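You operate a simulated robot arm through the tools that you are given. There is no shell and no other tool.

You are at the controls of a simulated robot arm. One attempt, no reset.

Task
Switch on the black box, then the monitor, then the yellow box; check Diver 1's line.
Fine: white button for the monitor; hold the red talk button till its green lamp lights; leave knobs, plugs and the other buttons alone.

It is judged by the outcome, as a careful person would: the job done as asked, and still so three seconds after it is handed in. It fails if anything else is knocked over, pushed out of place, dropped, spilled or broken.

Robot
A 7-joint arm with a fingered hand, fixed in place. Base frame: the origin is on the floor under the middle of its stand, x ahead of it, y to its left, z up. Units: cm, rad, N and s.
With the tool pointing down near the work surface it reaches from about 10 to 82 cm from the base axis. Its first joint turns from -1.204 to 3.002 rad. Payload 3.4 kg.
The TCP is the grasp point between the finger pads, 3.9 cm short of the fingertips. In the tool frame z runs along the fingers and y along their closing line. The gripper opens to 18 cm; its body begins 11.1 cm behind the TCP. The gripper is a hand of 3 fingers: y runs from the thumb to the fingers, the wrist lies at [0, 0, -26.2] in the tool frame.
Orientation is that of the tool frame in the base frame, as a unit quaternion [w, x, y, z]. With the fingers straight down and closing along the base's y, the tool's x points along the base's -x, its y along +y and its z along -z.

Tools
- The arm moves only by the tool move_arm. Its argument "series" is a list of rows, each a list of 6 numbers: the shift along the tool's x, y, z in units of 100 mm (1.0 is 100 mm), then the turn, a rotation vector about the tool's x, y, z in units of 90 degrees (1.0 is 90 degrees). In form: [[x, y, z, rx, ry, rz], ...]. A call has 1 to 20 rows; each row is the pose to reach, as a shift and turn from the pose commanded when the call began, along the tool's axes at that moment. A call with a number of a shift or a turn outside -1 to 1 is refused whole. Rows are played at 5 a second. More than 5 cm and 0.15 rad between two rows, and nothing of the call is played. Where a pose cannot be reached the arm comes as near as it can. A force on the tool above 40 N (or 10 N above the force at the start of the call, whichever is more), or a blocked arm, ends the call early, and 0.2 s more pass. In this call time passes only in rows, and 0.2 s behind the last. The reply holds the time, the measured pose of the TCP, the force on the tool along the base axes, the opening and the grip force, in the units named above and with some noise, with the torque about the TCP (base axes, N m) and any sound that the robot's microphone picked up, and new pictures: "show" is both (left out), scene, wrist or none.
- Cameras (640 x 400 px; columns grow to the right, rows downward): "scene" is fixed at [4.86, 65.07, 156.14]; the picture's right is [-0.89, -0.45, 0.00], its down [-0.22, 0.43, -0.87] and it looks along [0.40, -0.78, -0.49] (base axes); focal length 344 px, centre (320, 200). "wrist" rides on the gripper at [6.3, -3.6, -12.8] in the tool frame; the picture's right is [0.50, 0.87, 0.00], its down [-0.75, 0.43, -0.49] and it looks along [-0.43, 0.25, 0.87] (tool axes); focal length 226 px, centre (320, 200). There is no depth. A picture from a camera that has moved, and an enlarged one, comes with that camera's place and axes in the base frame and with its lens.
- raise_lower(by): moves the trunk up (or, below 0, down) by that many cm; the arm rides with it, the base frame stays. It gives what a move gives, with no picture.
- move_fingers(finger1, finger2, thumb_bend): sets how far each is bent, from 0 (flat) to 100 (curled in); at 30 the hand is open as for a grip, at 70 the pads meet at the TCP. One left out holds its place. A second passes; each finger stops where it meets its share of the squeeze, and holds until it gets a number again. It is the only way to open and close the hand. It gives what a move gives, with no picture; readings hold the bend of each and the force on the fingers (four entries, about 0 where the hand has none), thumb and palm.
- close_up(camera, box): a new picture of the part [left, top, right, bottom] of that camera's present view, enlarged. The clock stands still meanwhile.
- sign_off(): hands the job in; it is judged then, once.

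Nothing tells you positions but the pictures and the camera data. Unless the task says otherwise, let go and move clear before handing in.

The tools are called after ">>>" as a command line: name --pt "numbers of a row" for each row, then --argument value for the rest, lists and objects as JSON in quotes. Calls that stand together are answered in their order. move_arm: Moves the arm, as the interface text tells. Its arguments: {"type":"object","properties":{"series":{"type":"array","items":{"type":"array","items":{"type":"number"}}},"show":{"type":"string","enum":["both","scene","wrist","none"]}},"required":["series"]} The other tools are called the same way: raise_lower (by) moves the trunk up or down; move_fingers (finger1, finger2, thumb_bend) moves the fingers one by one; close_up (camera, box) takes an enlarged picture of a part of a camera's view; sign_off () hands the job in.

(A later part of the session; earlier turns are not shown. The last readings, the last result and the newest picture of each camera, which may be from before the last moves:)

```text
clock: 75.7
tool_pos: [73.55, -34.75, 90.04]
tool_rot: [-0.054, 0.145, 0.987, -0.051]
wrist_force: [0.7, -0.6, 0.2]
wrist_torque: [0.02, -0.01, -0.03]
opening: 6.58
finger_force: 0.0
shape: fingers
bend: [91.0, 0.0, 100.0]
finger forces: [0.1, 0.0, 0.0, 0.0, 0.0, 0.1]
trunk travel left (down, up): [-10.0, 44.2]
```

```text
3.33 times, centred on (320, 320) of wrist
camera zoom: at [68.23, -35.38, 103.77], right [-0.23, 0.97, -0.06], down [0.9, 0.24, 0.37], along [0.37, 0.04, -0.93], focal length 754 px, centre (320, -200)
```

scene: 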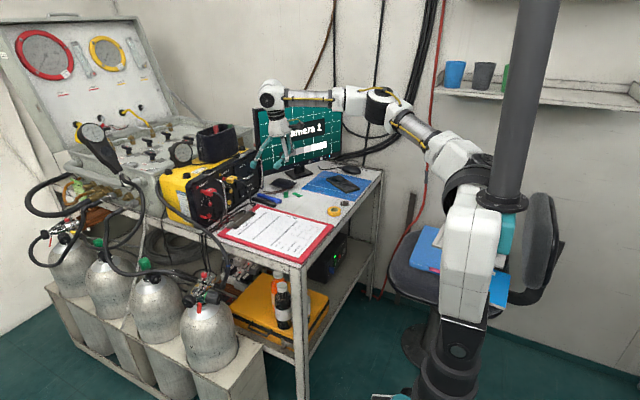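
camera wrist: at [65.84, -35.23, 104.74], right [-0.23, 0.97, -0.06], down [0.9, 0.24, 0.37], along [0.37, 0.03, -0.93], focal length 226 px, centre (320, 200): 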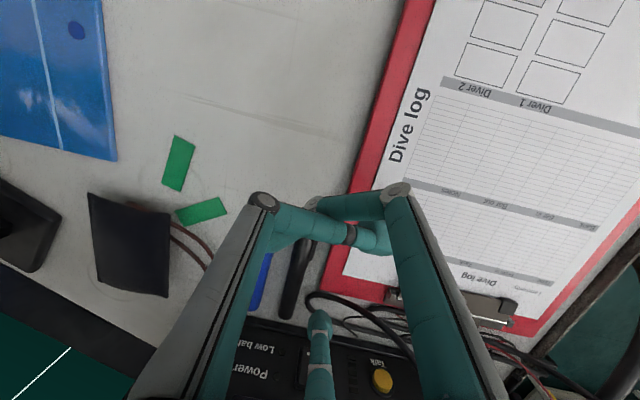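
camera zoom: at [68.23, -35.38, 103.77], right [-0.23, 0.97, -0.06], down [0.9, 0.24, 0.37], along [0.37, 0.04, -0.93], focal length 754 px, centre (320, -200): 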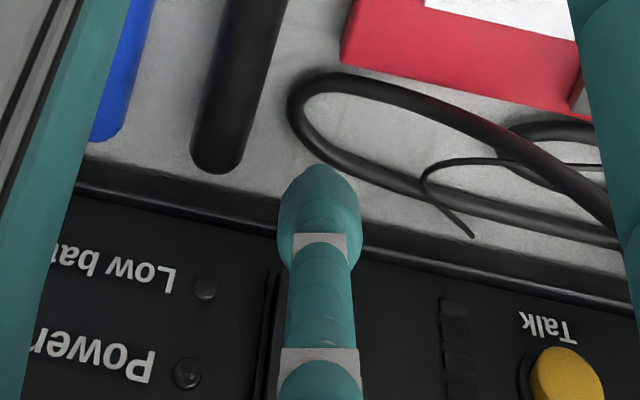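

Aligned, with about 1.4 cm to go. I press forward gently.

>>> move_arm --pt "-0.051 0.005 -0.005 0 0 0" --pt "-0.101 0.009 -0.01 0 0 0" --pt "-0.13 0.018 -0.014 0 0 0" --pt "-0.1585 0.026 -0.0175 0 0 0" --show "none"

>>> close_up --camera "scene" --box '[210, 150, 290, 210]'

>>> close_up --camera "wrist" --box '[240, 260, 400, 380]'

```text
clock: 76.7
tool_pos: [75.1, -35.12, 90.07]
tool_rot: [-0.053, 0.146, 0.987, -0.051]
wrist_force: [-0.6, -0.7, -0.1]
wrist_torque: [-0.01, -0.02, 0.04]
opening: 6.57
finger_force: 0.0
shape: fingers
bend: [91.0, 0.0, 100.0]
finger forces: [0.0, 0.0, 0.0, 0.0, 0.0, 0.0]
trunk travel left (down, up): [-10.0, 44.2]
```

```text
6.67 times, centred on (250, 180) of scene
camera zoom: at [4.86, 65.07, 156.14], right [-0.89, -0.45, 0.0], down [-0.22, 0.43, -0.87], along [0.4, -0.78, -0.49], focal length 2294 px, centre (787, 333)
```

zoom: 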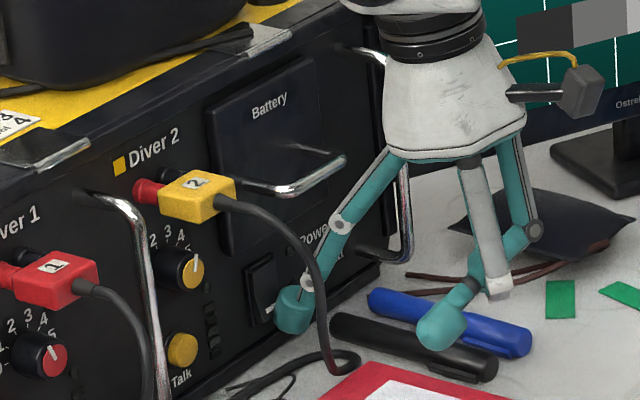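

```text
3.33 times, centred on (320, 320) of wrist
camera zoom: at [69.86, -35.61, 103.75], right [-0.23, 0.97, -0.06], down [0.9, 0.24, 0.37], along [0.37, 0.04, -0.93], focal length 754 px, centre (320, -200)
```

zoom: 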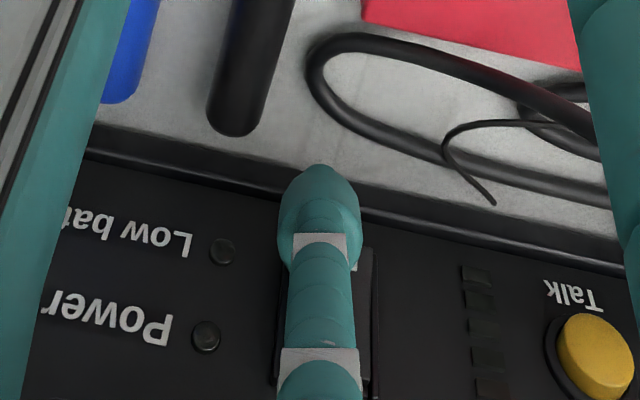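

No contact yet; the tip is right over the "I" mark. I continue pressing in small steps.

>>> move_arm --pt "-0.026 0.018 -0.0045 0 0 0" --pt "-0.054 0.0265 -0.008 0 0 0" --pt "-0.08 0.034 -0.011 0 0 0" --show "none"

>>> close_up --camera "scene" --box '[210, 150, 290, 210]'

>>> close_up --camera "wrist" --box '[240, 260, 400, 380]'

```text
clock: 77.5
tool_pos: [76.0, -35.02, 90.16]
tool_rot: [-0.054, 0.146, 0.986, -0.052]
wrist_force: [0.0, 0.4, -1.0]
wrist_torque: [0.01, -0.01, 0.03]
opening: 6.58
finger_force: 0.0
shape: fingers
bend: [91.0, 0.0, 100.0]
finger forces: [0.0, 0.0, 0.1, 0.0, 0.0, 0.1]
trunk travel left (down, up): [-10.0, 44.2]
```

```text
6.67 times, centred on (250, 180) of scene
camera zoom: at [4.86, 65.07, 156.14], right [-0.89, -0.45, 0.0], down [-0.22, 0.43, -0.87], along [0.4, -0.78, -0.49], focal length 2294 px, centre (787, 333)
```

zoom: 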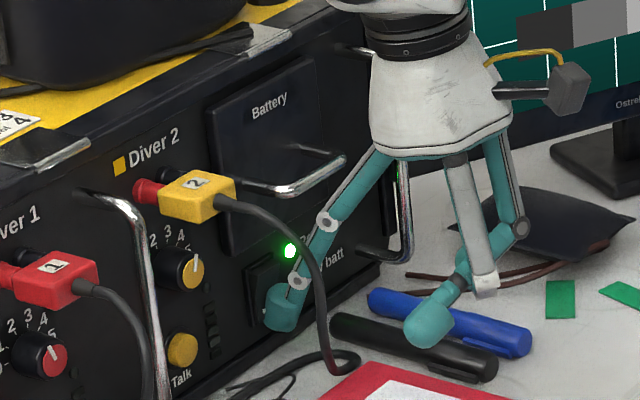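

```text
3.33 times, centred on (320, 320) of wrist
camera zoom: at [70.73, -35.53, 103.76], right [-0.23, 0.97, -0.06], down [0.9, 0.24, 0.37], along [0.37, 0.03, -0.93], focal length 754 px, centre (320, -200)
```

zoom: 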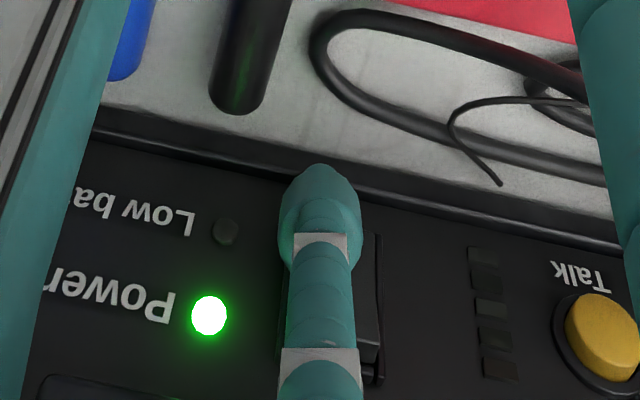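

The yellow box's power lamp is lit. I back off and check that it stays on.

>>> move_arm --pt "0.06 -0.02 0.005 0 0 0" --pt "0.13 -0.05 0.005 0 0 0" --pt "0.22 -0.09 0 0 0 0" --pt "0.324 -0.14 -0.02 0 0 0" --show "both"

>>> close_up --camera "scene" --box '[190, 150, 290, 220]'

>>> close_up --camera "wrist" --box '[230, 230, 470, 400]'

```text
clock: 78.5
tool_pos: [72.5, -35.32, 91.02]
tool_rot: [-0.054, 0.146, 0.987, -0.051]
wrist_force: [-0.3, -0.2, 1.0]
wrist_torque: [0.04, 0.0, 0.01]
opening: 6.59
finger_force: 0.0
shape: fingers
bend: [91.0, 0.0, 100.0]
finger forces: [0.0, 0.0, 0.0, 0.1, 0.0, 0.0]
trunk travel left (down, up): [-10.0, 44.2]
camera wrist: at [67.16, -35.89, 104.57], right [-0.23, 0.97, -0.06], down [0.9, 0.24, 0.37], along [0.37, 0.04, -0.93], focal length 226 px, centre (320, 200)
```

scene: 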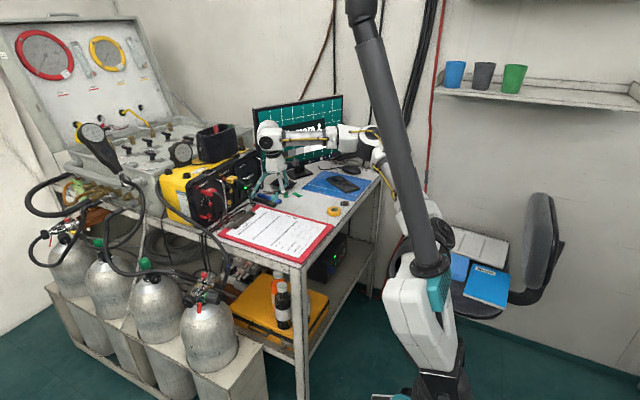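
wrist: 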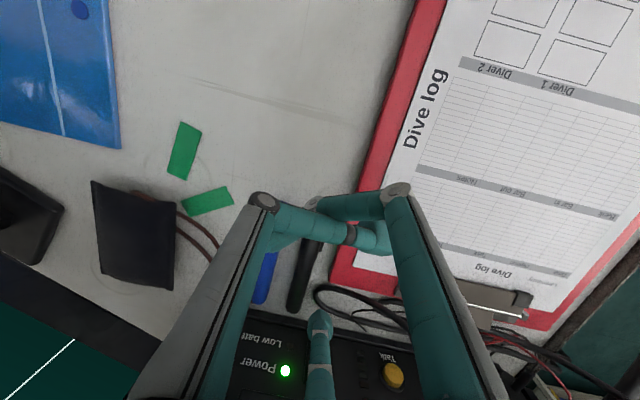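

```text
5.71 times, centred on (240, 185) of scene
camera zoom: at [4.86, 65.07, 156.14], right [-0.89, -0.45, 0.0], down [-0.22, 0.43, -0.87], along [0.4, -0.78, -0.49], focal length 1966 px, centre (777, 286)
```

zoom: 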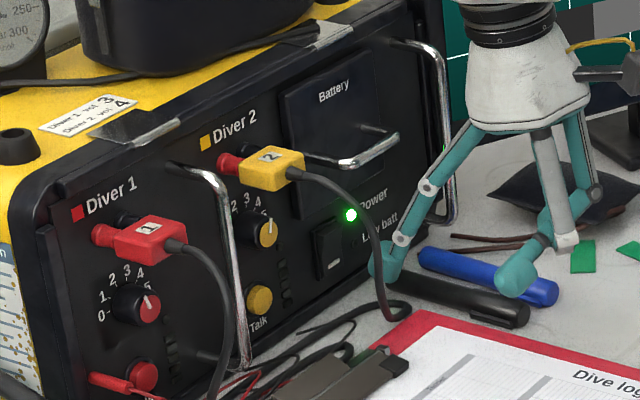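

```text
2.35 times, centred on (350, 315) of wrist
camera zoom: at [67.16, -35.89, 104.57], right [-0.23, 0.97, -0.06], down [0.9, 0.24, 0.37], along [0.37, 0.04, -0.93], focal length 532 px, centre (249, -71)
```

zoom: 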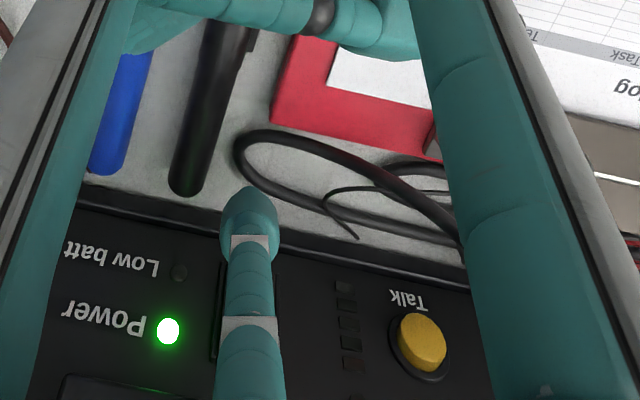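

The yellow box is on, with no low-battery warning. Last comes Diver 1's line: I rise clear and move left to look at the red Talk button and the cables around it.

>>> move_arm --pt "0.074 0.023 -0.199 0 0 0" --pt "0.147 0.045 -0.397 0 0 0" --pt "0.221 0.068 -0.596 0 0 0" --pt "0.294 0.09 -0.794 0 0 0" --pt "0.368 0.113 -0.993 0 0 0" --show "none"

>>> move_arm --pt "0.08 0.16 -0.11 0 0 0" --pt "0.16 0.32 -0.22 0 0 0" --pt "0.24 0.48 -0.33 0 0 0" --pt "0.32 0.64 -0.44 0 0 0" --pt "0.4 0.8 -0.55 0 0 0" --show "both"

```text
clock: 79.7
tool_pos: [70.44, -32.29, 100.94]
tool_rot: [-0.053, 0.146, 0.987, -0.051]
wrist_force: [0.1, 0.1, 0.4]
wrist_torque: [-0.01, 0.01, -0.03]
opening: 6.57
finger_force: 0.0
shape: fingers
bend: [91.0, 0.0, 100.0]
finger forces: [0.0, 0.1, 0.0, 0.0, 0.0, 0.1]
trunk travel left (down, up): [-10.0, 44.2]
```

```text
clock: 80.9
tool_pos: [67.75, -24.18, 104.48]
tool_rot: [-0.052, 0.145, 0.987, -0.051]
wrist_force: [0.8, -1.0, 0.0]
wrist_torque: [0.0, -0.02, 0.0]
opening: 6.58
finger_force: 0.1
shape: fingers
bend: [91.0, 0.0, 100.0]
finger forces: [0.0, 0.1, 0.1, 0.0, 0.1, 0.0]
out of reach, approached as far as the arm can: row 3, 4, 5
trunk travel left (down, up): [-10.0, 44.2]
camera wrist: at [62.33, -24.68, 118.05], right [-0.23, 0.97, -0.05], down [0.9, 0.23, 0.37], along [0.37, 0.04, -0.93], focal length 226 px, centre (320, 200)
```

scene: 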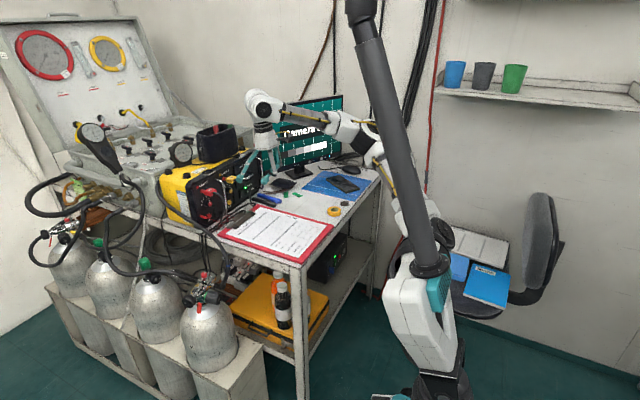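
wrist: 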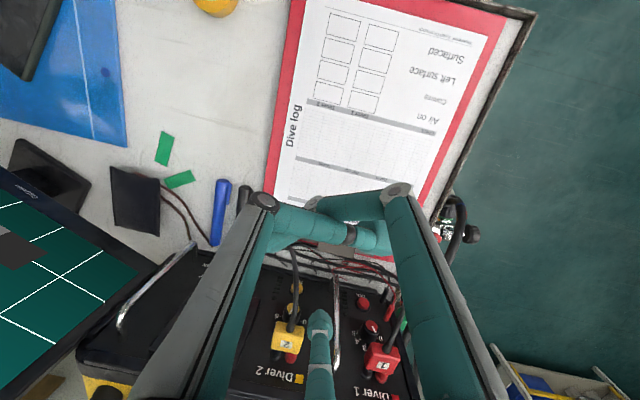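

I see both diver sections from here. I zoom in on the Diver 1 Talk button and what surrounds it.

>>> close_up --camera "wrist" --box '[280, 240, 420, 380]'

>>> close_up --camera "wrist" --box '[330, 260, 410, 330]'

>>> close_up --camera "scene" --box '[185, 180, 245, 230]'

```text
2.86 times, centred on (350, 310) of wrist
camera zoom: at [62.33, -24.68, 118.05], right [-0.23, 0.97, -0.05], down [0.9, 0.23, 0.37], along [0.37, 0.04, -0.93], focal length 646 px, centre (234, -114)
```

zoom: 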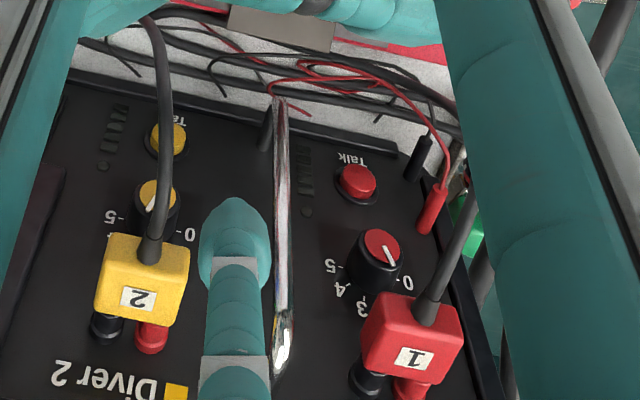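

```text
5.71 times, centred on (370, 295) of wrist
camera zoom: at [62.33, -24.68, 118.05], right [-0.23, 0.97, -0.05], down [0.9, 0.23, 0.37], along [0.37, 0.04, -0.93], focal length 1292 px, centre (34, -343)
```

zoom: 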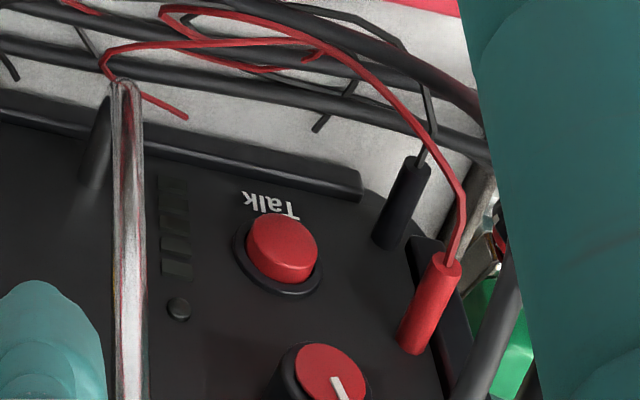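

```text
8.00 times, centred on (215, 205) of scene
camera zoom: at [4.86, 65.07, 156.14], right [-0.89, -0.45, 0.0], down [-0.22, 0.43, -0.87], along [0.4, -0.78, -0.49], focal length 2753 px, centre (1160, 160)
```

zoom: 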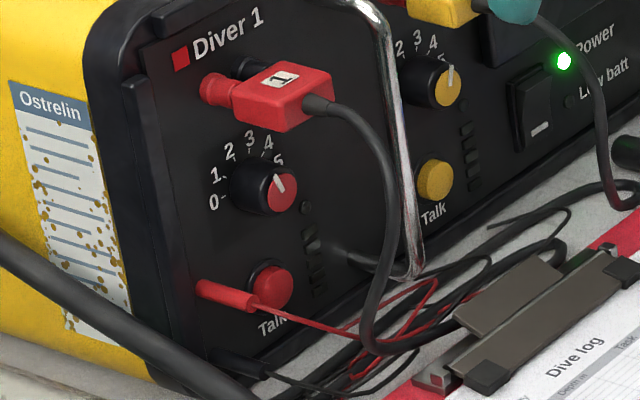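

The red wire and the plug's cable hang just left of and in front of Talk, with the chrome handle to the right. I will slide the finger in along its own axis between them, coming from the right and above. First I turn the hand so the poker points about 33° to the left.

>>> move_arm --pt "0 0 0 0 -0.013 -0.044" --pt "0 0 0 -0.001 -0.026 -0.088" --pt "0 0 0 -0.001 -0.038 -0.132" --pt "0 0 0 -0.002 -0.051 -0.176" --pt "0 0 0 -0.002 -0.064 -0.22" --show "wrist"

>>> close_up --camera "scene" --box '[185, 120, 305, 230]'

```text
clock: 82.1
tool_pos: [67.65, -24.1, 104.39]
tool_rot: [-0.012, -0.029, 0.998, -0.047]
wrist_force: [0.0, 0.3, -0.4]
wrist_torque: [-0.02, -0.01, 0.01]
opening: 6.58
finger_force: 0.3
shape: fingers
bend: [91.0, 0.0, 100.0]
finger forces: [0.0, 0.1, 0.0, 0.0, 0.1, 0.0]
trunk travel left (down, up): [-10.0, 44.2]
camera wrist: at [62.09, -26.85, 117.6], right [-0.55, 0.83, -0.07], down [0.74, 0.52, 0.43], along [0.39, 0.19, -0.9], focal length 226 px, centre (320, 200)
```

wrist: 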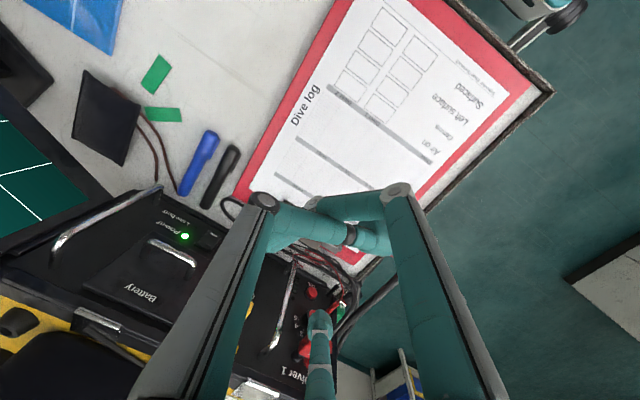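

```text
3.64 times, centred on (245, 175) of scene
camera zoom: at [4.86, 65.07, 156.14], right [-0.89, -0.45, 0.0], down [-0.22, 0.43, -0.87], along [0.4, -0.78, -0.49], focal length 1251 px, centre (593, 291)
```

zoom: 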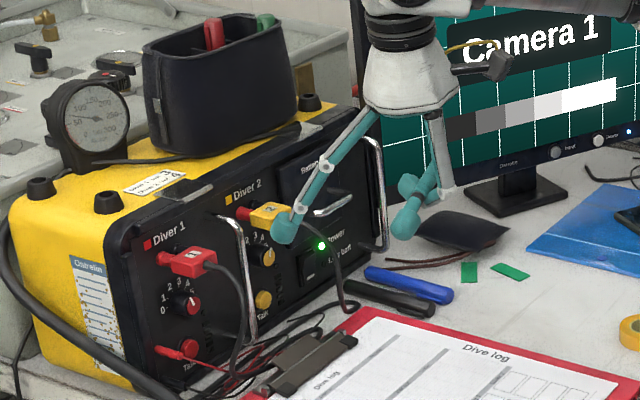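

Tip where expected, at about (79.4,-16.4,103). I lower to the start of the approach line, between the two cables.

>>> move_arm --pt "-0.053 0.012 0.112 0 0 0" --pt "-0.106 0.023 0.224 0 0 0" --pt "-0.159 0.035 0.335 0 0 0" --pt "-0.212 0.046 0.447 0 0 0" --pt "-0.265 0.058 0.559 0 0 0" --show "none"

>>> close_up --camera "scene" --box '[185, 150, 275, 220]'

>>> close_up --camera "wrist" --box '[250, 230, 400, 370]'

```text
clock: 83.3
tool_pos: [70.31, -23.79, 98.57]
tool_rot: [-0.012, -0.029, 0.998, -0.048]
wrist_force: [0.3, 0.3, 0.2]
wrist_torque: [0.03, -0.01, -0.01]
opening: 6.6
finger_force: 0.0
shape: fingers
bend: [91.0, 0.0, 100.0]
finger forces: [0.1, 0.0, 0.1, 0.0, 0.0, 0.0]
trunk travel left (down, up): [-10.0, 44.2]
```

```text
5.71 times, centred on (230, 185) of scene
camera zoom: at [4.86, 65.07, 156.14], right [-0.89, -0.45, 0.0], down [-0.22, 0.43, -0.87], along [0.4, -0.78, -0.49], focal length 1966 px, centre (834, 286)
```

zoom: 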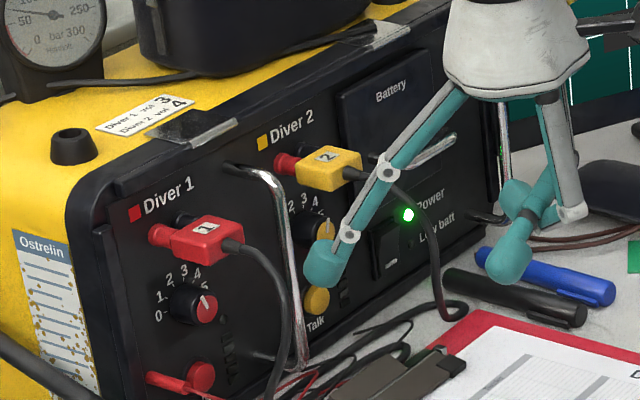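

```text
2.86 times, centred on (325, 300) of wrist
camera zoom: at [64.7, -26.61, 111.82], right [-0.55, 0.83, -0.07], down [0.74, 0.52, 0.43], along [0.39, 0.19, -0.9], focal length 646 px, centre (306, -86)
```

zoom: 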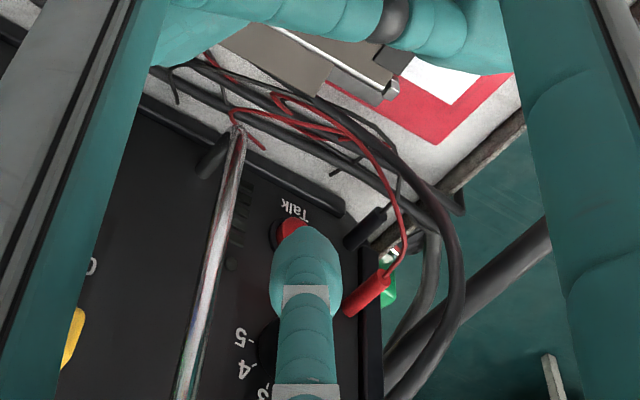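

The finger lines up with Talk, with clearance from the handle on one side and the cables on the other. I slide in along the finger's axis, first half.

>>> move_arm --pt "-0.075 0.047 0.096 0 0 0" --pt "-0.15 0.094 0.192 0 0 0" --pt "-0.224 0.142 0.287 0 0 0" --pt "-0.299 0.189 0.383 0 0 0" --pt "-0.374 0.236 0.479 0 0 0" --show "none"

>>> close_up --camera "scene" --box '[185, 160, 265, 225]'

>>> close_up --camera "wrist" --box '[250, 230, 400, 370]'

```text
clock: 84.5
tool_pos: [73.89, -21.69, 93.4]
tool_rot: [-0.013, -0.029, 0.998, -0.047]
wrist_force: [1.3, 0.0, -0.1]
wrist_torque: [0.01, -0.01, -0.02]
opening: 6.55
finger_force: 0.1
shape: fingers
bend: [91.0, 0.0, 100.0]
finger forces: [0.0, 0.0, 0.0, 0.0, 0.0, 0.0]
trunk travel left (down, up): [-10.0, 44.2]
```

```text
6.15 times, centred on (225, 192) of scene
camera zoom: at [4.86, 65.07, 156.14], right [-0.89, -0.45, 0.0], down [-0.22, 0.43, -0.87], along [0.4, -0.78, -0.49], focal length 2118 px, centre (905, 246)
```

zoom: 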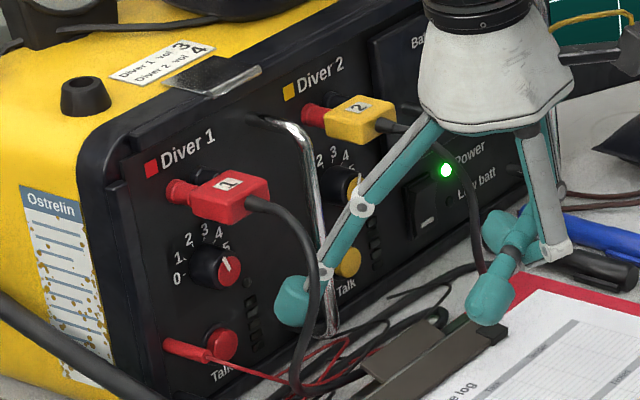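

```text
2.86 times, centred on (325, 300) of wrist
camera zoom: at [68.21, -24.51, 106.7], right [-0.55, 0.83, -0.07], down [0.74, 0.52, 0.43], along [0.39, 0.19, -0.9], focal length 646 px, centre (306, -86)
```

zoom: 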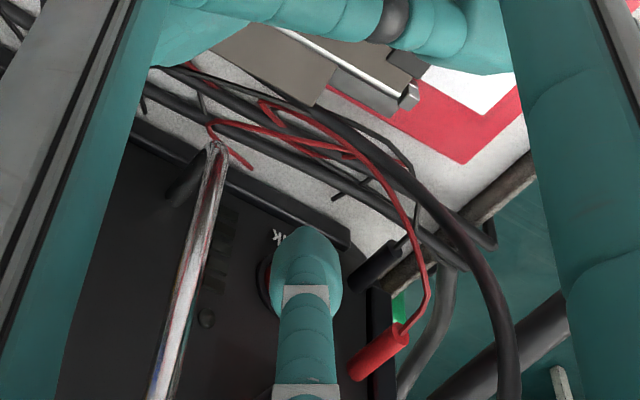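

Aligned; I still need to come down about 3 cm and forward about 2.7 cm. I take the next part, stopping just short of the button.

>>> move_arm --pt "-0.043 0.027 0.069 0 0 0" --pt "-0.086 0.053 0.138 0 0 0" --pt "-0.129 0.08 0.207 0 0 0" --pt "-0.172 0.107 0.276 0 0 0" --show "none"

>>> close_up --camera "scene" --box '[185, 175, 245, 225]'

>>> close_up --camera "wrist" --box '[270, 240, 380, 340]'

```text
clock: 85.5
tool_pos: [74.48, -21.41, 90.57]
tool_rot: [-0.012, -0.03, 0.998, -0.047]
wrist_force: [-0.3, -0.5, -0.7]
wrist_torque: [0.01, 0.0, -0.01]
opening: 6.57
finger_force: 0.1
shape: fingers
bend: [92.0, 0.0, 100.0]
finger forces: [0.0, 0.1, 0.0, 0.1, 0.0, 0.2]
out of reach, approached as far as the arm can: row 2, 3, 4
trunk travel left (down, up): [-10.0, 44.2]
```

```text
8.00 times, centred on (215, 200) of scene
camera zoom: at [4.86, 65.07, 156.14], right [-0.89, -0.45, 0.0], down [-0.22, 0.43, -0.87], along [0.4, -0.78, -0.49], focal length 2753 px, centre (1160, 200)
```

zoom: 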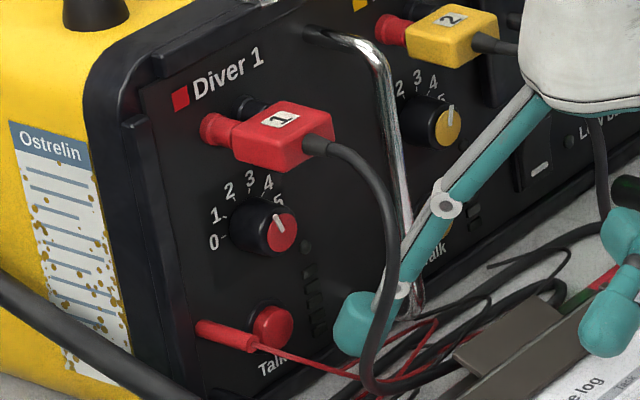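

```text
4.00 times, centred on (325, 290) of wrist
camera zoom: at [68.85, -24.19, 103.85], right [-0.55, 0.83, -0.07], down [0.74, 0.52, 0.43], along [0.39, 0.19, -0.9], focal length 904 px, centre (300, -160)
```

zoom: 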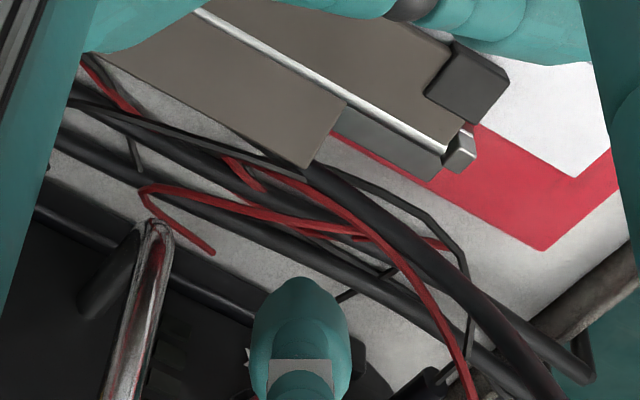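

The arm reports it cannot quite get further in this posture. I look at the arm's configuration to choose how to gain reach.

>>> close_up --camera "scene" --box '[200, 60, 480, 320]'

>>> close_up --camera "wrist" --box '[230, 250, 410, 400]'

```text
1.54 times, centred on (340, 190) of scene
camera zoom: at [4.86, 65.07, 156.14], right [-0.89, -0.45, 0.0], down [-0.22, 0.43, -0.87], along [0.4, -0.78, -0.49], focal length 529 px, centre (289, 215)
```

zoom: 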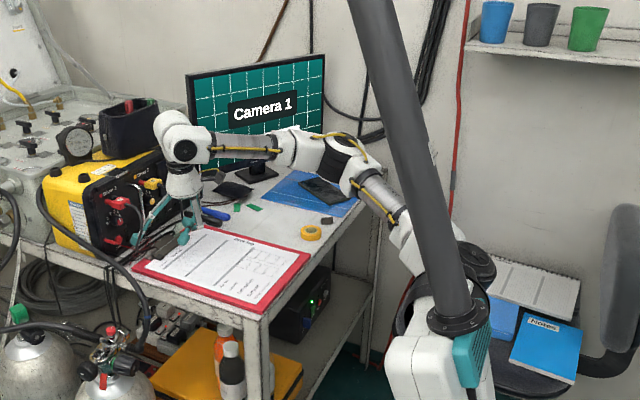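

```text
2.67 times, centred on (320, 325) of wrist
camera zoom: at [68.85, -24.19, 103.85], right [-0.55, 0.83, -0.07], down [0.74, 0.52, 0.43], along [0.39, 0.19, -0.9], focal length 603 px, centre (320, -133)
```

zoom: 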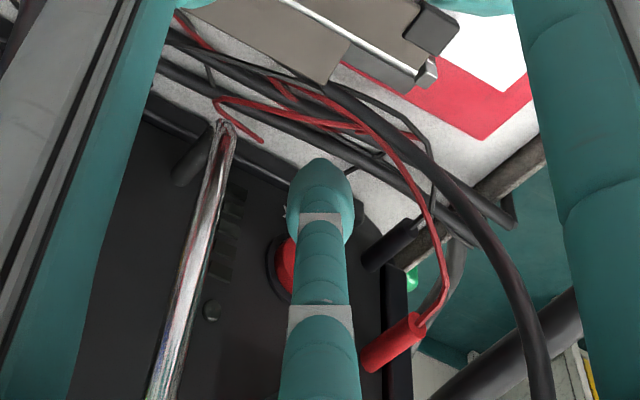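

The arm is not stretched out, so a wrist joint limit is likely. I try turning the hand 8° further about the fingertip, which shifts the hand to the right, while moving the tip to its spot in front of Talk.

>>> move_arm --pt "-0.068 -0.034 0.001 0.0008 -0.0028 -0.0295" --pt "-0.136 -0.068 0.003 0.0016 -0.0055 -0.059" --pt "-0.204 -0.102 0.004 0.0024 -0.0083 -0.0884" --show "none"

>>> close_up --camera "scene" --box '[185, 175, 245, 225]'

>>> close_up --camera "wrist" --box '[230, 250, 410, 400]'

```text
clock: 86.3
tool_pos: [75.63, -22.89, 90.48]
tool_rot: [-0.009, -0.099, 0.994, -0.047]
wrist_force: [0.0, 0.5, 0.5]
wrist_torque: [0.01, -0.06, 0.0]
opening: 6.59
finger_force: 0.0
shape: fingers
bend: [92.0, 0.0, 100.0]
finger forces: [0.0, 0.0, 0.0, 0.1, 0.0, 0.0]
out of reach, approached as far as the arm can: row 2, 3
trunk travel left (down, up): [-10.0, 44.2]
```

```text
8.00 times, centred on (215, 200) of scene
camera zoom: at [4.86, 65.07, 156.14], right [-0.89, -0.45, 0.0], down [-0.22, 0.43, -0.87], along [0.4, -0.78, -0.49], focal length 2753 px, centre (1160, 200)
```

zoom: 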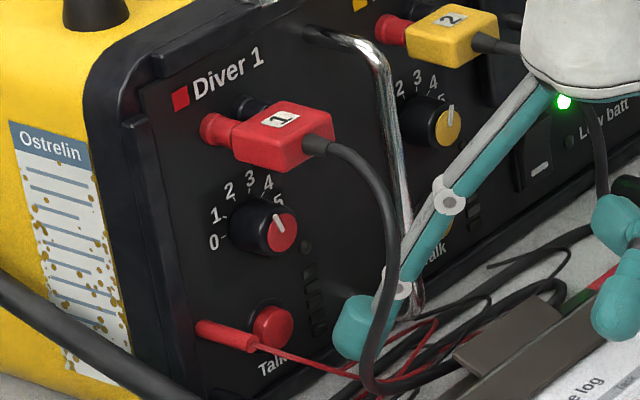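

```text
2.67 times, centred on (320, 325) of wrist
camera zoom: at [70.48, -26.47, 103.67], right [-0.66, 0.75, -0.07], down [0.66, 0.62, 0.43], along [0.36, 0.24, -0.9], focal length 603 px, centre (320, -133)
```

zoom: 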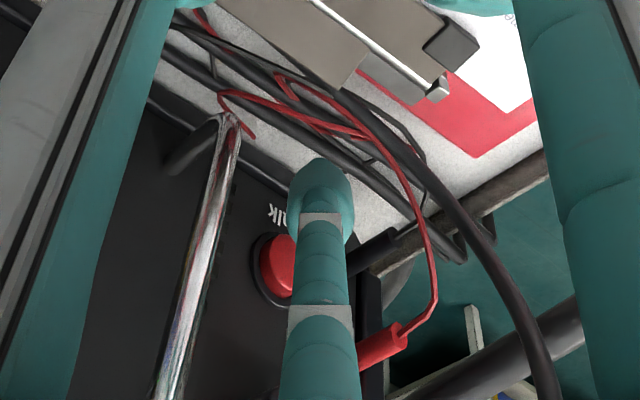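

Turning didn't remove the limit: it is simply reach. Lowering the trunk brings the shoulder forward, so I slide back out along the same line, rise, lower the trunk, and come back in.

>>> move_arm --pt "0.099 -0.049 -0.154 0 0 0" --pt "0.198 -0.097 -0.307 0 0 0" --pt "0.296 -0.146 -0.461 0 0 0" --pt "0.395 -0.194 -0.614 0 0 0" --pt "0.494 -0.243 -0.768 0 0 0" --show "none"

>>> move_arm --pt "0.09 0.01 -0.12 0 0 0" --pt "0.18 0.02 -0.24 0 0 0" --pt "0.27 0.03 -0.36 0 0 0" --pt "0.36 0.04 -0.48 0 0 0" --pt "0.45 0.05 -0.6 0 0 0" --show "wrist"

>>> close_up --camera "scene" --box '[160, 60, 480, 320]'

```text
clock: 87.5
tool_pos: [71.28, -25.47, 98.55]
tool_rot: [-0.008, -0.098, 0.994, -0.048]
wrist_force: [0.1, -0.1, 0.9]
wrist_torque: [-0.01, -0.02, 0.0]
opening: 6.58
finger_force: 0.0
shape: fingers
bend: [92.0, 0.0, 100.0]
finger forces: [0.0, 0.0, 0.0, 0.0, 0.0, 0.0]
trunk travel left (down, up): [-10.0, 44.2]
```

```text
clock: 88.7
tool_pos: [66.82, -25.32, 104.61]
tool_rot: [-0.007, -0.099, 0.994, -0.048]
wrist_force: [-0.1, -0.6, -0.1]
wrist_torque: [0.01, -0.01, -0.02]
opening: 6.58
finger_force: 0.0
shape: fingers
bend: [92.0, 0.0, 100.0]
finger forces: [0.0, 0.0, 0.1, 0.0, 0.1, 0.0]
trunk travel left (down, up): [-10.0, 44.2]
camera wrist: at [61.61, -28.85, 117.85], right [-0.66, 0.75, -0.07], down [0.66, 0.62, 0.43], along [0.36, 0.24, -0.9], focal length 226 px, centre (320, 200)
```

wrist: 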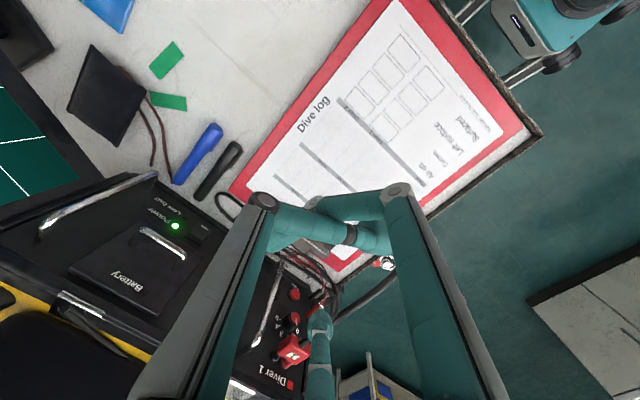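

```text
1.54 times, centred on (320, 190) of scene
camera zoom: at [4.86, 65.07, 156.14], right [-0.89, -0.45, 0.0], down [-0.22, 0.43, -0.87], along [0.4, -0.78, -0.49], focal length 529 px, centre (320, 215)
```

zoom: 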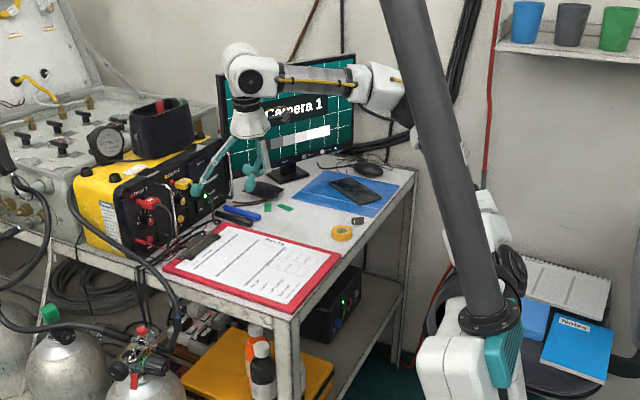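

Clear. I lower the trunk by 6 cm here, which keeps the tip above and in front of the cables.

>>> raise_lower --by -6

>>> move_arm --pt "0.005 -0.017 -0.187 0 0 0" --pt "0.01 -0.035 -0.374 0 0 0" --pt "0.015 -0.052 -0.56 0 0 0" --show "none"

>>> raise_lower --by -4

>>> close_up --camera "scene" --box '[0, 0, 640, 400]'

```text
clock: 89.7
tool_pos: [66.72, -25.23, 98.81]
tool_rot: [-0.008, -0.098, 0.994, -0.047]
wrist_force: [-0.2, 0.3, 0.8]
wrist_torque: [0.02, 0.02, 0.01]
opening: 6.57
finger_force: 0.1
shape: fingers
bend: [92.0, 0.0, 100.0]
finger forces: [0.0, 0.0, 0.1, 0.1, 0.1, 0.1]
trunk travel left (down, up): [-4.0, 50.2]
```

```text
clock: 90.5
tool_pos: [66.88, -25.25, 104.07]
tool_rot: [-0.008, -0.097, 0.994, -0.047]
wrist_force: [-0.1, -0.5, -0.1]
wrist_torque: [-0.02, 0.0, 0.0]
opening: 6.57
finger_force: 0.1
shape: fingers
bend: [92.0, 0.0, 100.0]
finger forces: [0.0, 0.0, 0.1, 0.0, 0.0, 0.0]
trunk travel left (down, up): [-4.0, 50.2]
```

```text
clock: 91.3
tool_pos: [66.73, -25.19, 100.42]
tool_rot: [-0.007, -0.098, 0.994, -0.048]
wrist_force: [-0.8, 0.1, 0.1]
wrist_torque: [-0.02, -0.03, 0.01]
opening: 6.57
finger_force: 0.1
shape: fingers
bend: [92.0, 0.0, 100.0]
finger forces: [0.0, 0.1, 0.1, 0.0, 0.0, 0.0]
trunk travel left (down, up): [0.0, 54.2]
```

```text
1.00 times, centred on (320, 200) of scene (not enlarged: the box is as wide or as high as the picture)
camera zoom: at [4.86, 65.07, 156.14], right [-0.89, -0.45, 0.0], down [-0.22, 0.43, -0.87], along [0.4, -0.78, -0.49], focal length 344 px, centre (320, 200)
```

zoom: 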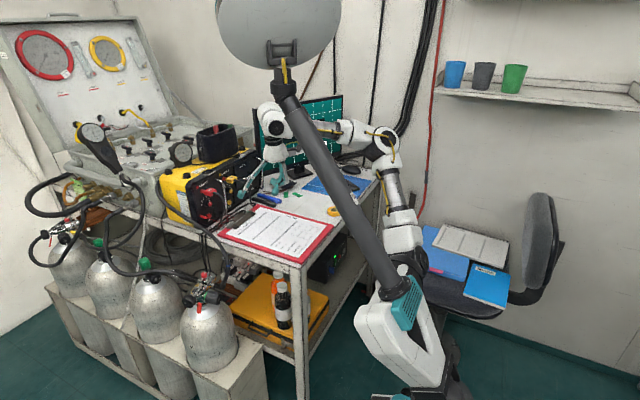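

The trunk is at its lowest and the arm now has plenty of bend left. I set the hand nearly vertical, with the poker at about 35°, and return to the start of the approach line.

>>> move_arm --pt "-0.095 0.011 0.067 -0.0094 -0.0066 0.0167" --pt "-0.19 0.022 0.134 -0.0188 -0.0133 0.0333" --pt "-0.284 0.032 0.2 -0.028 -0.02 0.05" --pt "-0.379 0.043 0.267 -0.0375 -0.0265 0.0666" --show "none"

>>> close_up --camera "scene" --box '[185, 150, 275, 220]'

>>> close_up --camera "wrist" --box '[250, 230, 400, 370]'

```text
clock: 92.3
tool_pos: [70.57, -24.35, 97.42]
tool_rot: [0.012, -0.047, 0.999, -0.016]
wrist_force: [-0.2, -0.2, 0.5]
wrist_torque: [0.0, -0.01, 0.0]
opening: 6.55
finger_force: 0.1
shape: fingers
bend: [92.0, 0.0, 100.0]
finger forces: [0.1, 0.0, 0.0, 0.1, 0.0, 0.0]
trunk travel left (down, up): [0.0, 54.2]
```

```text
5.71 times, centred on (230, 185) of scene
camera zoom: at [4.86, 65.07, 156.14], right [-0.89, -0.45, 0.0], down [-0.22, 0.43, -0.87], along [0.4, -0.78, -0.49], focal length 1966 px, centre (834, 286)
```

zoom: 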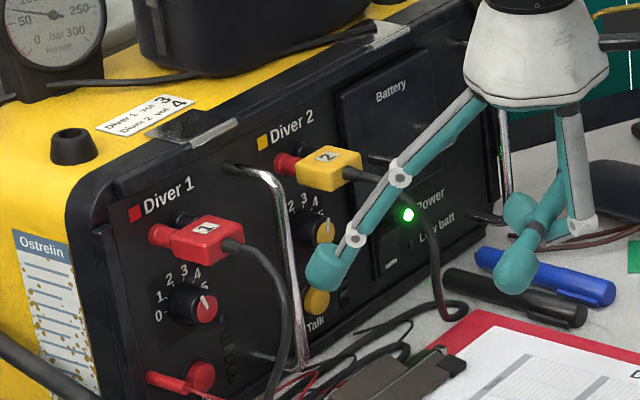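

```text
2.86 times, centred on (325, 300) of wrist
camera zoom: at [64.45, -28.19, 110.09], right [-0.58, 0.82, -0.04], down [0.7, 0.52, 0.49], along [0.42, 0.26, -0.87], focal length 646 px, centre (306, -86)
```

zoom: 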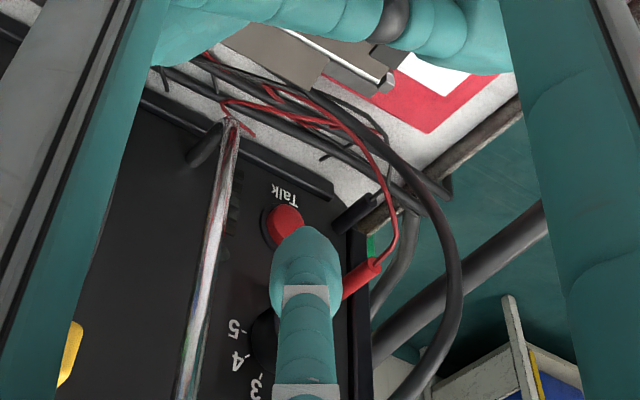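

In position, aligned with Talk, and the tucked fingers will clear the clipboard clip by over 1 cm. I slide in along the finger's axis, first half.

>>> move_arm --pt "-0.066 0.035 0.1 0 0 0" --pt "-0.132 0.069 0.201 0 0 0" --pt "-0.198 0.104 0.302 0 0 0" --pt "-0.264 0.138 0.402 0 0 0" --show "none"

>>> move_arm --pt "-0.06 0.032 0.09 0 0 0" --pt "-0.12 0.063 0.18 0 0 0" --pt "-0.18 0.095 0.27 0 0 0" --pt "-0.24 0.126 0.365 0 0 0" --show "none"

>>> close_up --camera "scene" --box '[185, 175, 245, 225]'

>>> close_up --camera "wrist" --box '[250, 230, 400, 370]'

```text
clock: 93.3
tool_pos: [73.22, -22.84, 93.31]
tool_rot: [0.011, -0.047, 0.999, -0.017]
wrist_force: [-0.2, -0.3, -0.8]
wrist_torque: [0.01, 0.01, 0.0]
opening: 6.57
finger_force: 0.2
shape: fingers
bend: [92.0, 0.0, 100.0]
finger forces: [0.1, 0.0, 0.0, 0.0, 0.0, 0.0]
trunk travel left (down, up): [0.0, 54.2]
```

```text
clock: 94.3
tool_pos: [75.43, -21.55, 89.69]
tool_rot: [0.012, -0.047, 0.999, -0.017]
wrist_force: [0.2, -1.1, 0.3]
wrist_torque: [-0.03, -0.03, -0.03]
opening: 6.58
finger_force: 0.1
shape: fingers
bend: [92.0, 0.0, 100.0]
finger forces: [0.1, 0.0, 0.1, 0.0, 0.0, 0.0]
trunk travel left (down, up): [0.0, 54.2]
```

```text
8.00 times, centred on (215, 200) of scene
camera zoom: at [4.86, 65.07, 156.14], right [-0.89, -0.45, 0.0], down [-0.22, 0.43, -0.87], along [0.4, -0.78, -0.49], focal length 2753 px, centre (1160, 200)
```

zoom: 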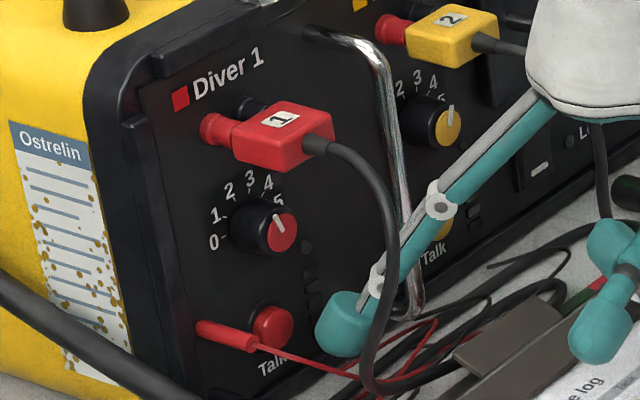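

```text
2.86 times, centred on (325, 300) of wrist
camera zoom: at [69.4, -25.34, 102.41], right [-0.58, 0.82, -0.04], down [0.7, 0.52, 0.49], along [0.42, 0.26, -0.87], focal length 646 px, centre (306, -86)
```

zoom: 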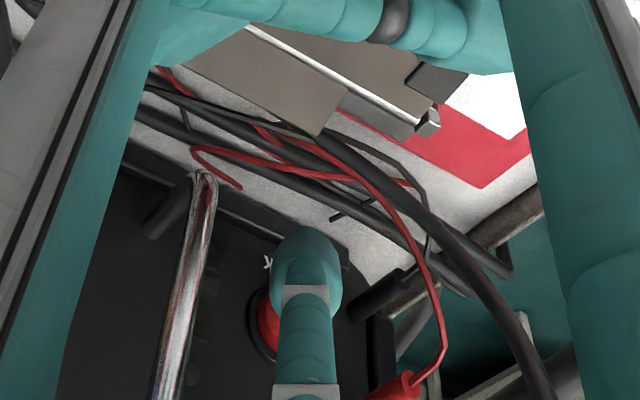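

No limit now. The tip still needs about 1.9 cm forward, 0.8 cm left and 0.4 cm down to meet the button. I move to almost touching.

>>> move_arm --pt "-0.047 0.027 0.023 0 0 0" --pt "-0.094 0.053 0.0455 0 0 0" --pt "-0.125 0.062 0.046 0 0 0" --pt "-0.15 0.067 0.046 0 0 0" --show "none"

>>> close_up --camera "scene" --box '[185, 175, 245, 225]'

>>> close_up --camera "wrist" --box '[270, 270, 380, 370]'

```text
clock: 95.3
tool_pos: [76.81, -20.69, 89.22]
tool_rot: [0.011, -0.047, 0.999, -0.017]
wrist_force: [0.0, -0.5, -0.3]
wrist_torque: [-0.02, 0.02, 0.02]
opening: 6.59
finger_force: 0.0
shape: fingers
bend: [92.0, 0.0, 100.0]
finger forces: [0.1, 0.0, 0.1, 0.0, 0.0, 0.0]
trunk travel left (down, up): [0.0, 54.2]
```

```text
8.00 times, centred on (215, 200) of scene
camera zoom: at [4.86, 65.07, 156.14], right [-0.89, -0.45, 0.0], down [-0.22, 0.43, -0.87], along [0.4, -0.78, -0.49], focal length 2753 px, centre (1160, 200)
```

zoom: 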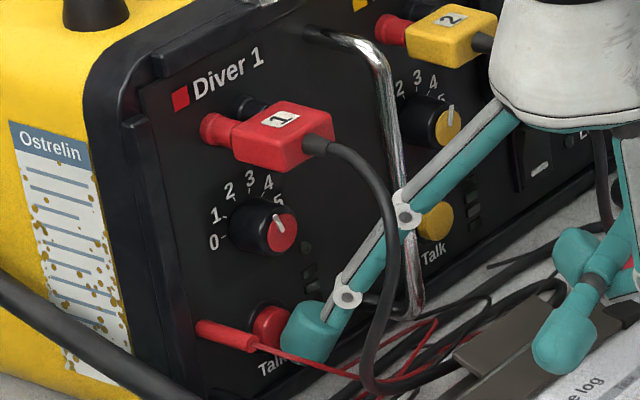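

```text
4.00 times, centred on (325, 320) of wrist
camera zoom: at [70.82, -24.53, 101.97], right [-0.58, 0.81, -0.04], down [0.7, 0.52, 0.49], along [0.42, 0.26, -0.87], focal length 904 px, centre (300, -280)
```

zoom: 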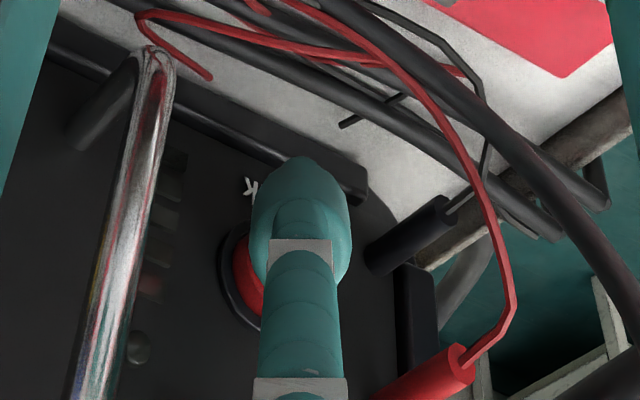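

Almost touching, with wires clear of the finger. I press forward in small steps.

>>> move_arm --pt "-0.03 -0.003 0.001 0 0 0" --pt "-0.06 -0.006 0.002 0 0 0" --pt "-0.08 -0.008 0.002 0 0 0" --show "none"

>>> close_up --camera "scene" --box '[185, 175, 245, 225]'

>>> close_up --camera "wrist" --box '[270, 270, 380, 370]'

```text
clock: 96.1
tool_pos: [77.75, -20.68, 89.21]
tool_rot: [0.011, -0.047, 0.999, -0.016]
wrist_force: [-0.9, -0.4, 0.5]
wrist_torque: [-0.02, 0.06, 0.01]
opening: 6.59
finger_force: 0.4
shape: fingers
bend: [92.0, 1.0, 100.0]
finger forces: [0.0, 0.5, 0.0, 0.0, 0.0, 0.1]
trunk travel left (down, up): [0.0, 54.2]
```

```text
8.00 times, centred on (215, 200) of scene
camera zoom: at [4.86, 65.07, 156.14], right [-0.89, -0.45, 0.0], down [-0.22, 0.43, -0.87], along [0.4, -0.78, -0.49], focal length 2753 px, centre (1160, 200)
```

zoom: 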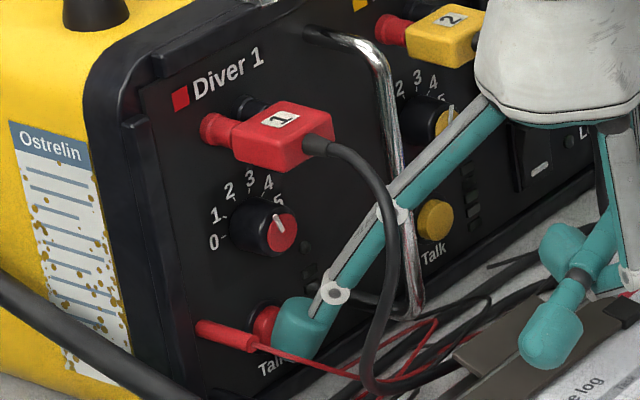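

```text
4.00 times, centred on (325, 320) of wrist
camera zoom: at [71.66, -24.58, 101.97], right [-0.58, 0.81, -0.04], down [0.7, 0.52, 0.49], along [0.42, 0.26, -0.87], focal length 904 px, centre (300, -280)
```

zoom: 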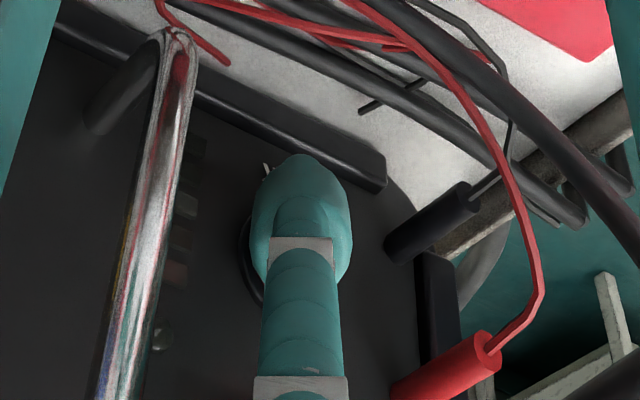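

First contact (0.5 N on the finger). I push a little further and watch for the lamp.

>>> move_arm --pt "-0.02 -0.002 0.0005 0 0 0" --pt "-0.04 -0.004 0.001 0 0 0" --show "none"

>>> close_up --camera "wrist" --box '[250, 260, 390, 390]'

>>> close_up --camera "scene" --box '[185, 175, 245, 225]'

```text
clock: 96.7
tool_pos: [78.13, -20.8, 89.17]
tool_rot: [0.011, -0.047, 0.999, -0.017]
wrist_force: [-2.0, 0.3, -1.1]
wrist_torque: [-0.02, 0.06, 0.17]
opening: 6.58
finger_force: 0.4
shape: fingers
bend: [92.0, 2.0, 100.0]
finger forces: [0.0, 1.8, 0.1, 0.0, 0.1, 0.0]
trunk travel left (down, up): [0.0, 54.2]
heard: click
```

```text
3.08 times, centred on (320, 325) of wrist
camera zoom: at [72.05, -24.62, 102.01], right [-0.58, 0.81, -0.04], down [0.7, 0.52, 0.49], along [0.42, 0.26, -0.87], focal length 696 px, centre (320, -185)
```

zoom: 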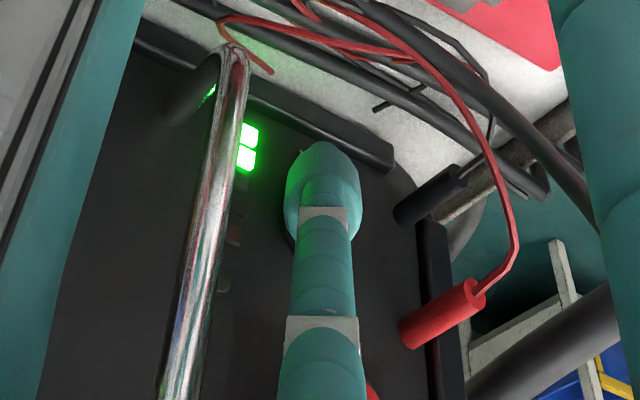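

```text
8.00 times, centred on (215, 200) of scene
camera zoom: at [4.86, 65.07, 156.14], right [-0.89, -0.45, 0.0], down [-0.22, 0.43, -0.87], along [0.4, -0.78, -0.49], focal length 2753 px, centre (1160, 200)
```

zoom: 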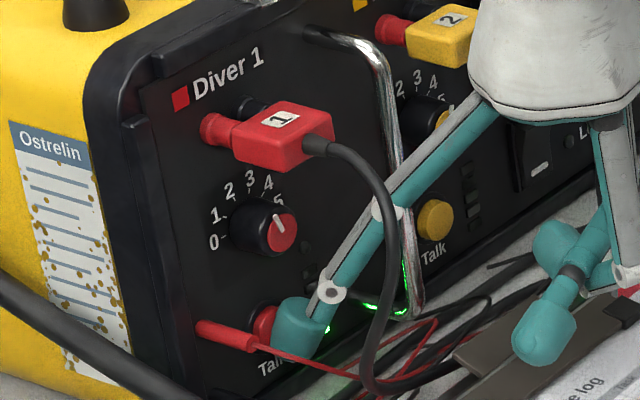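

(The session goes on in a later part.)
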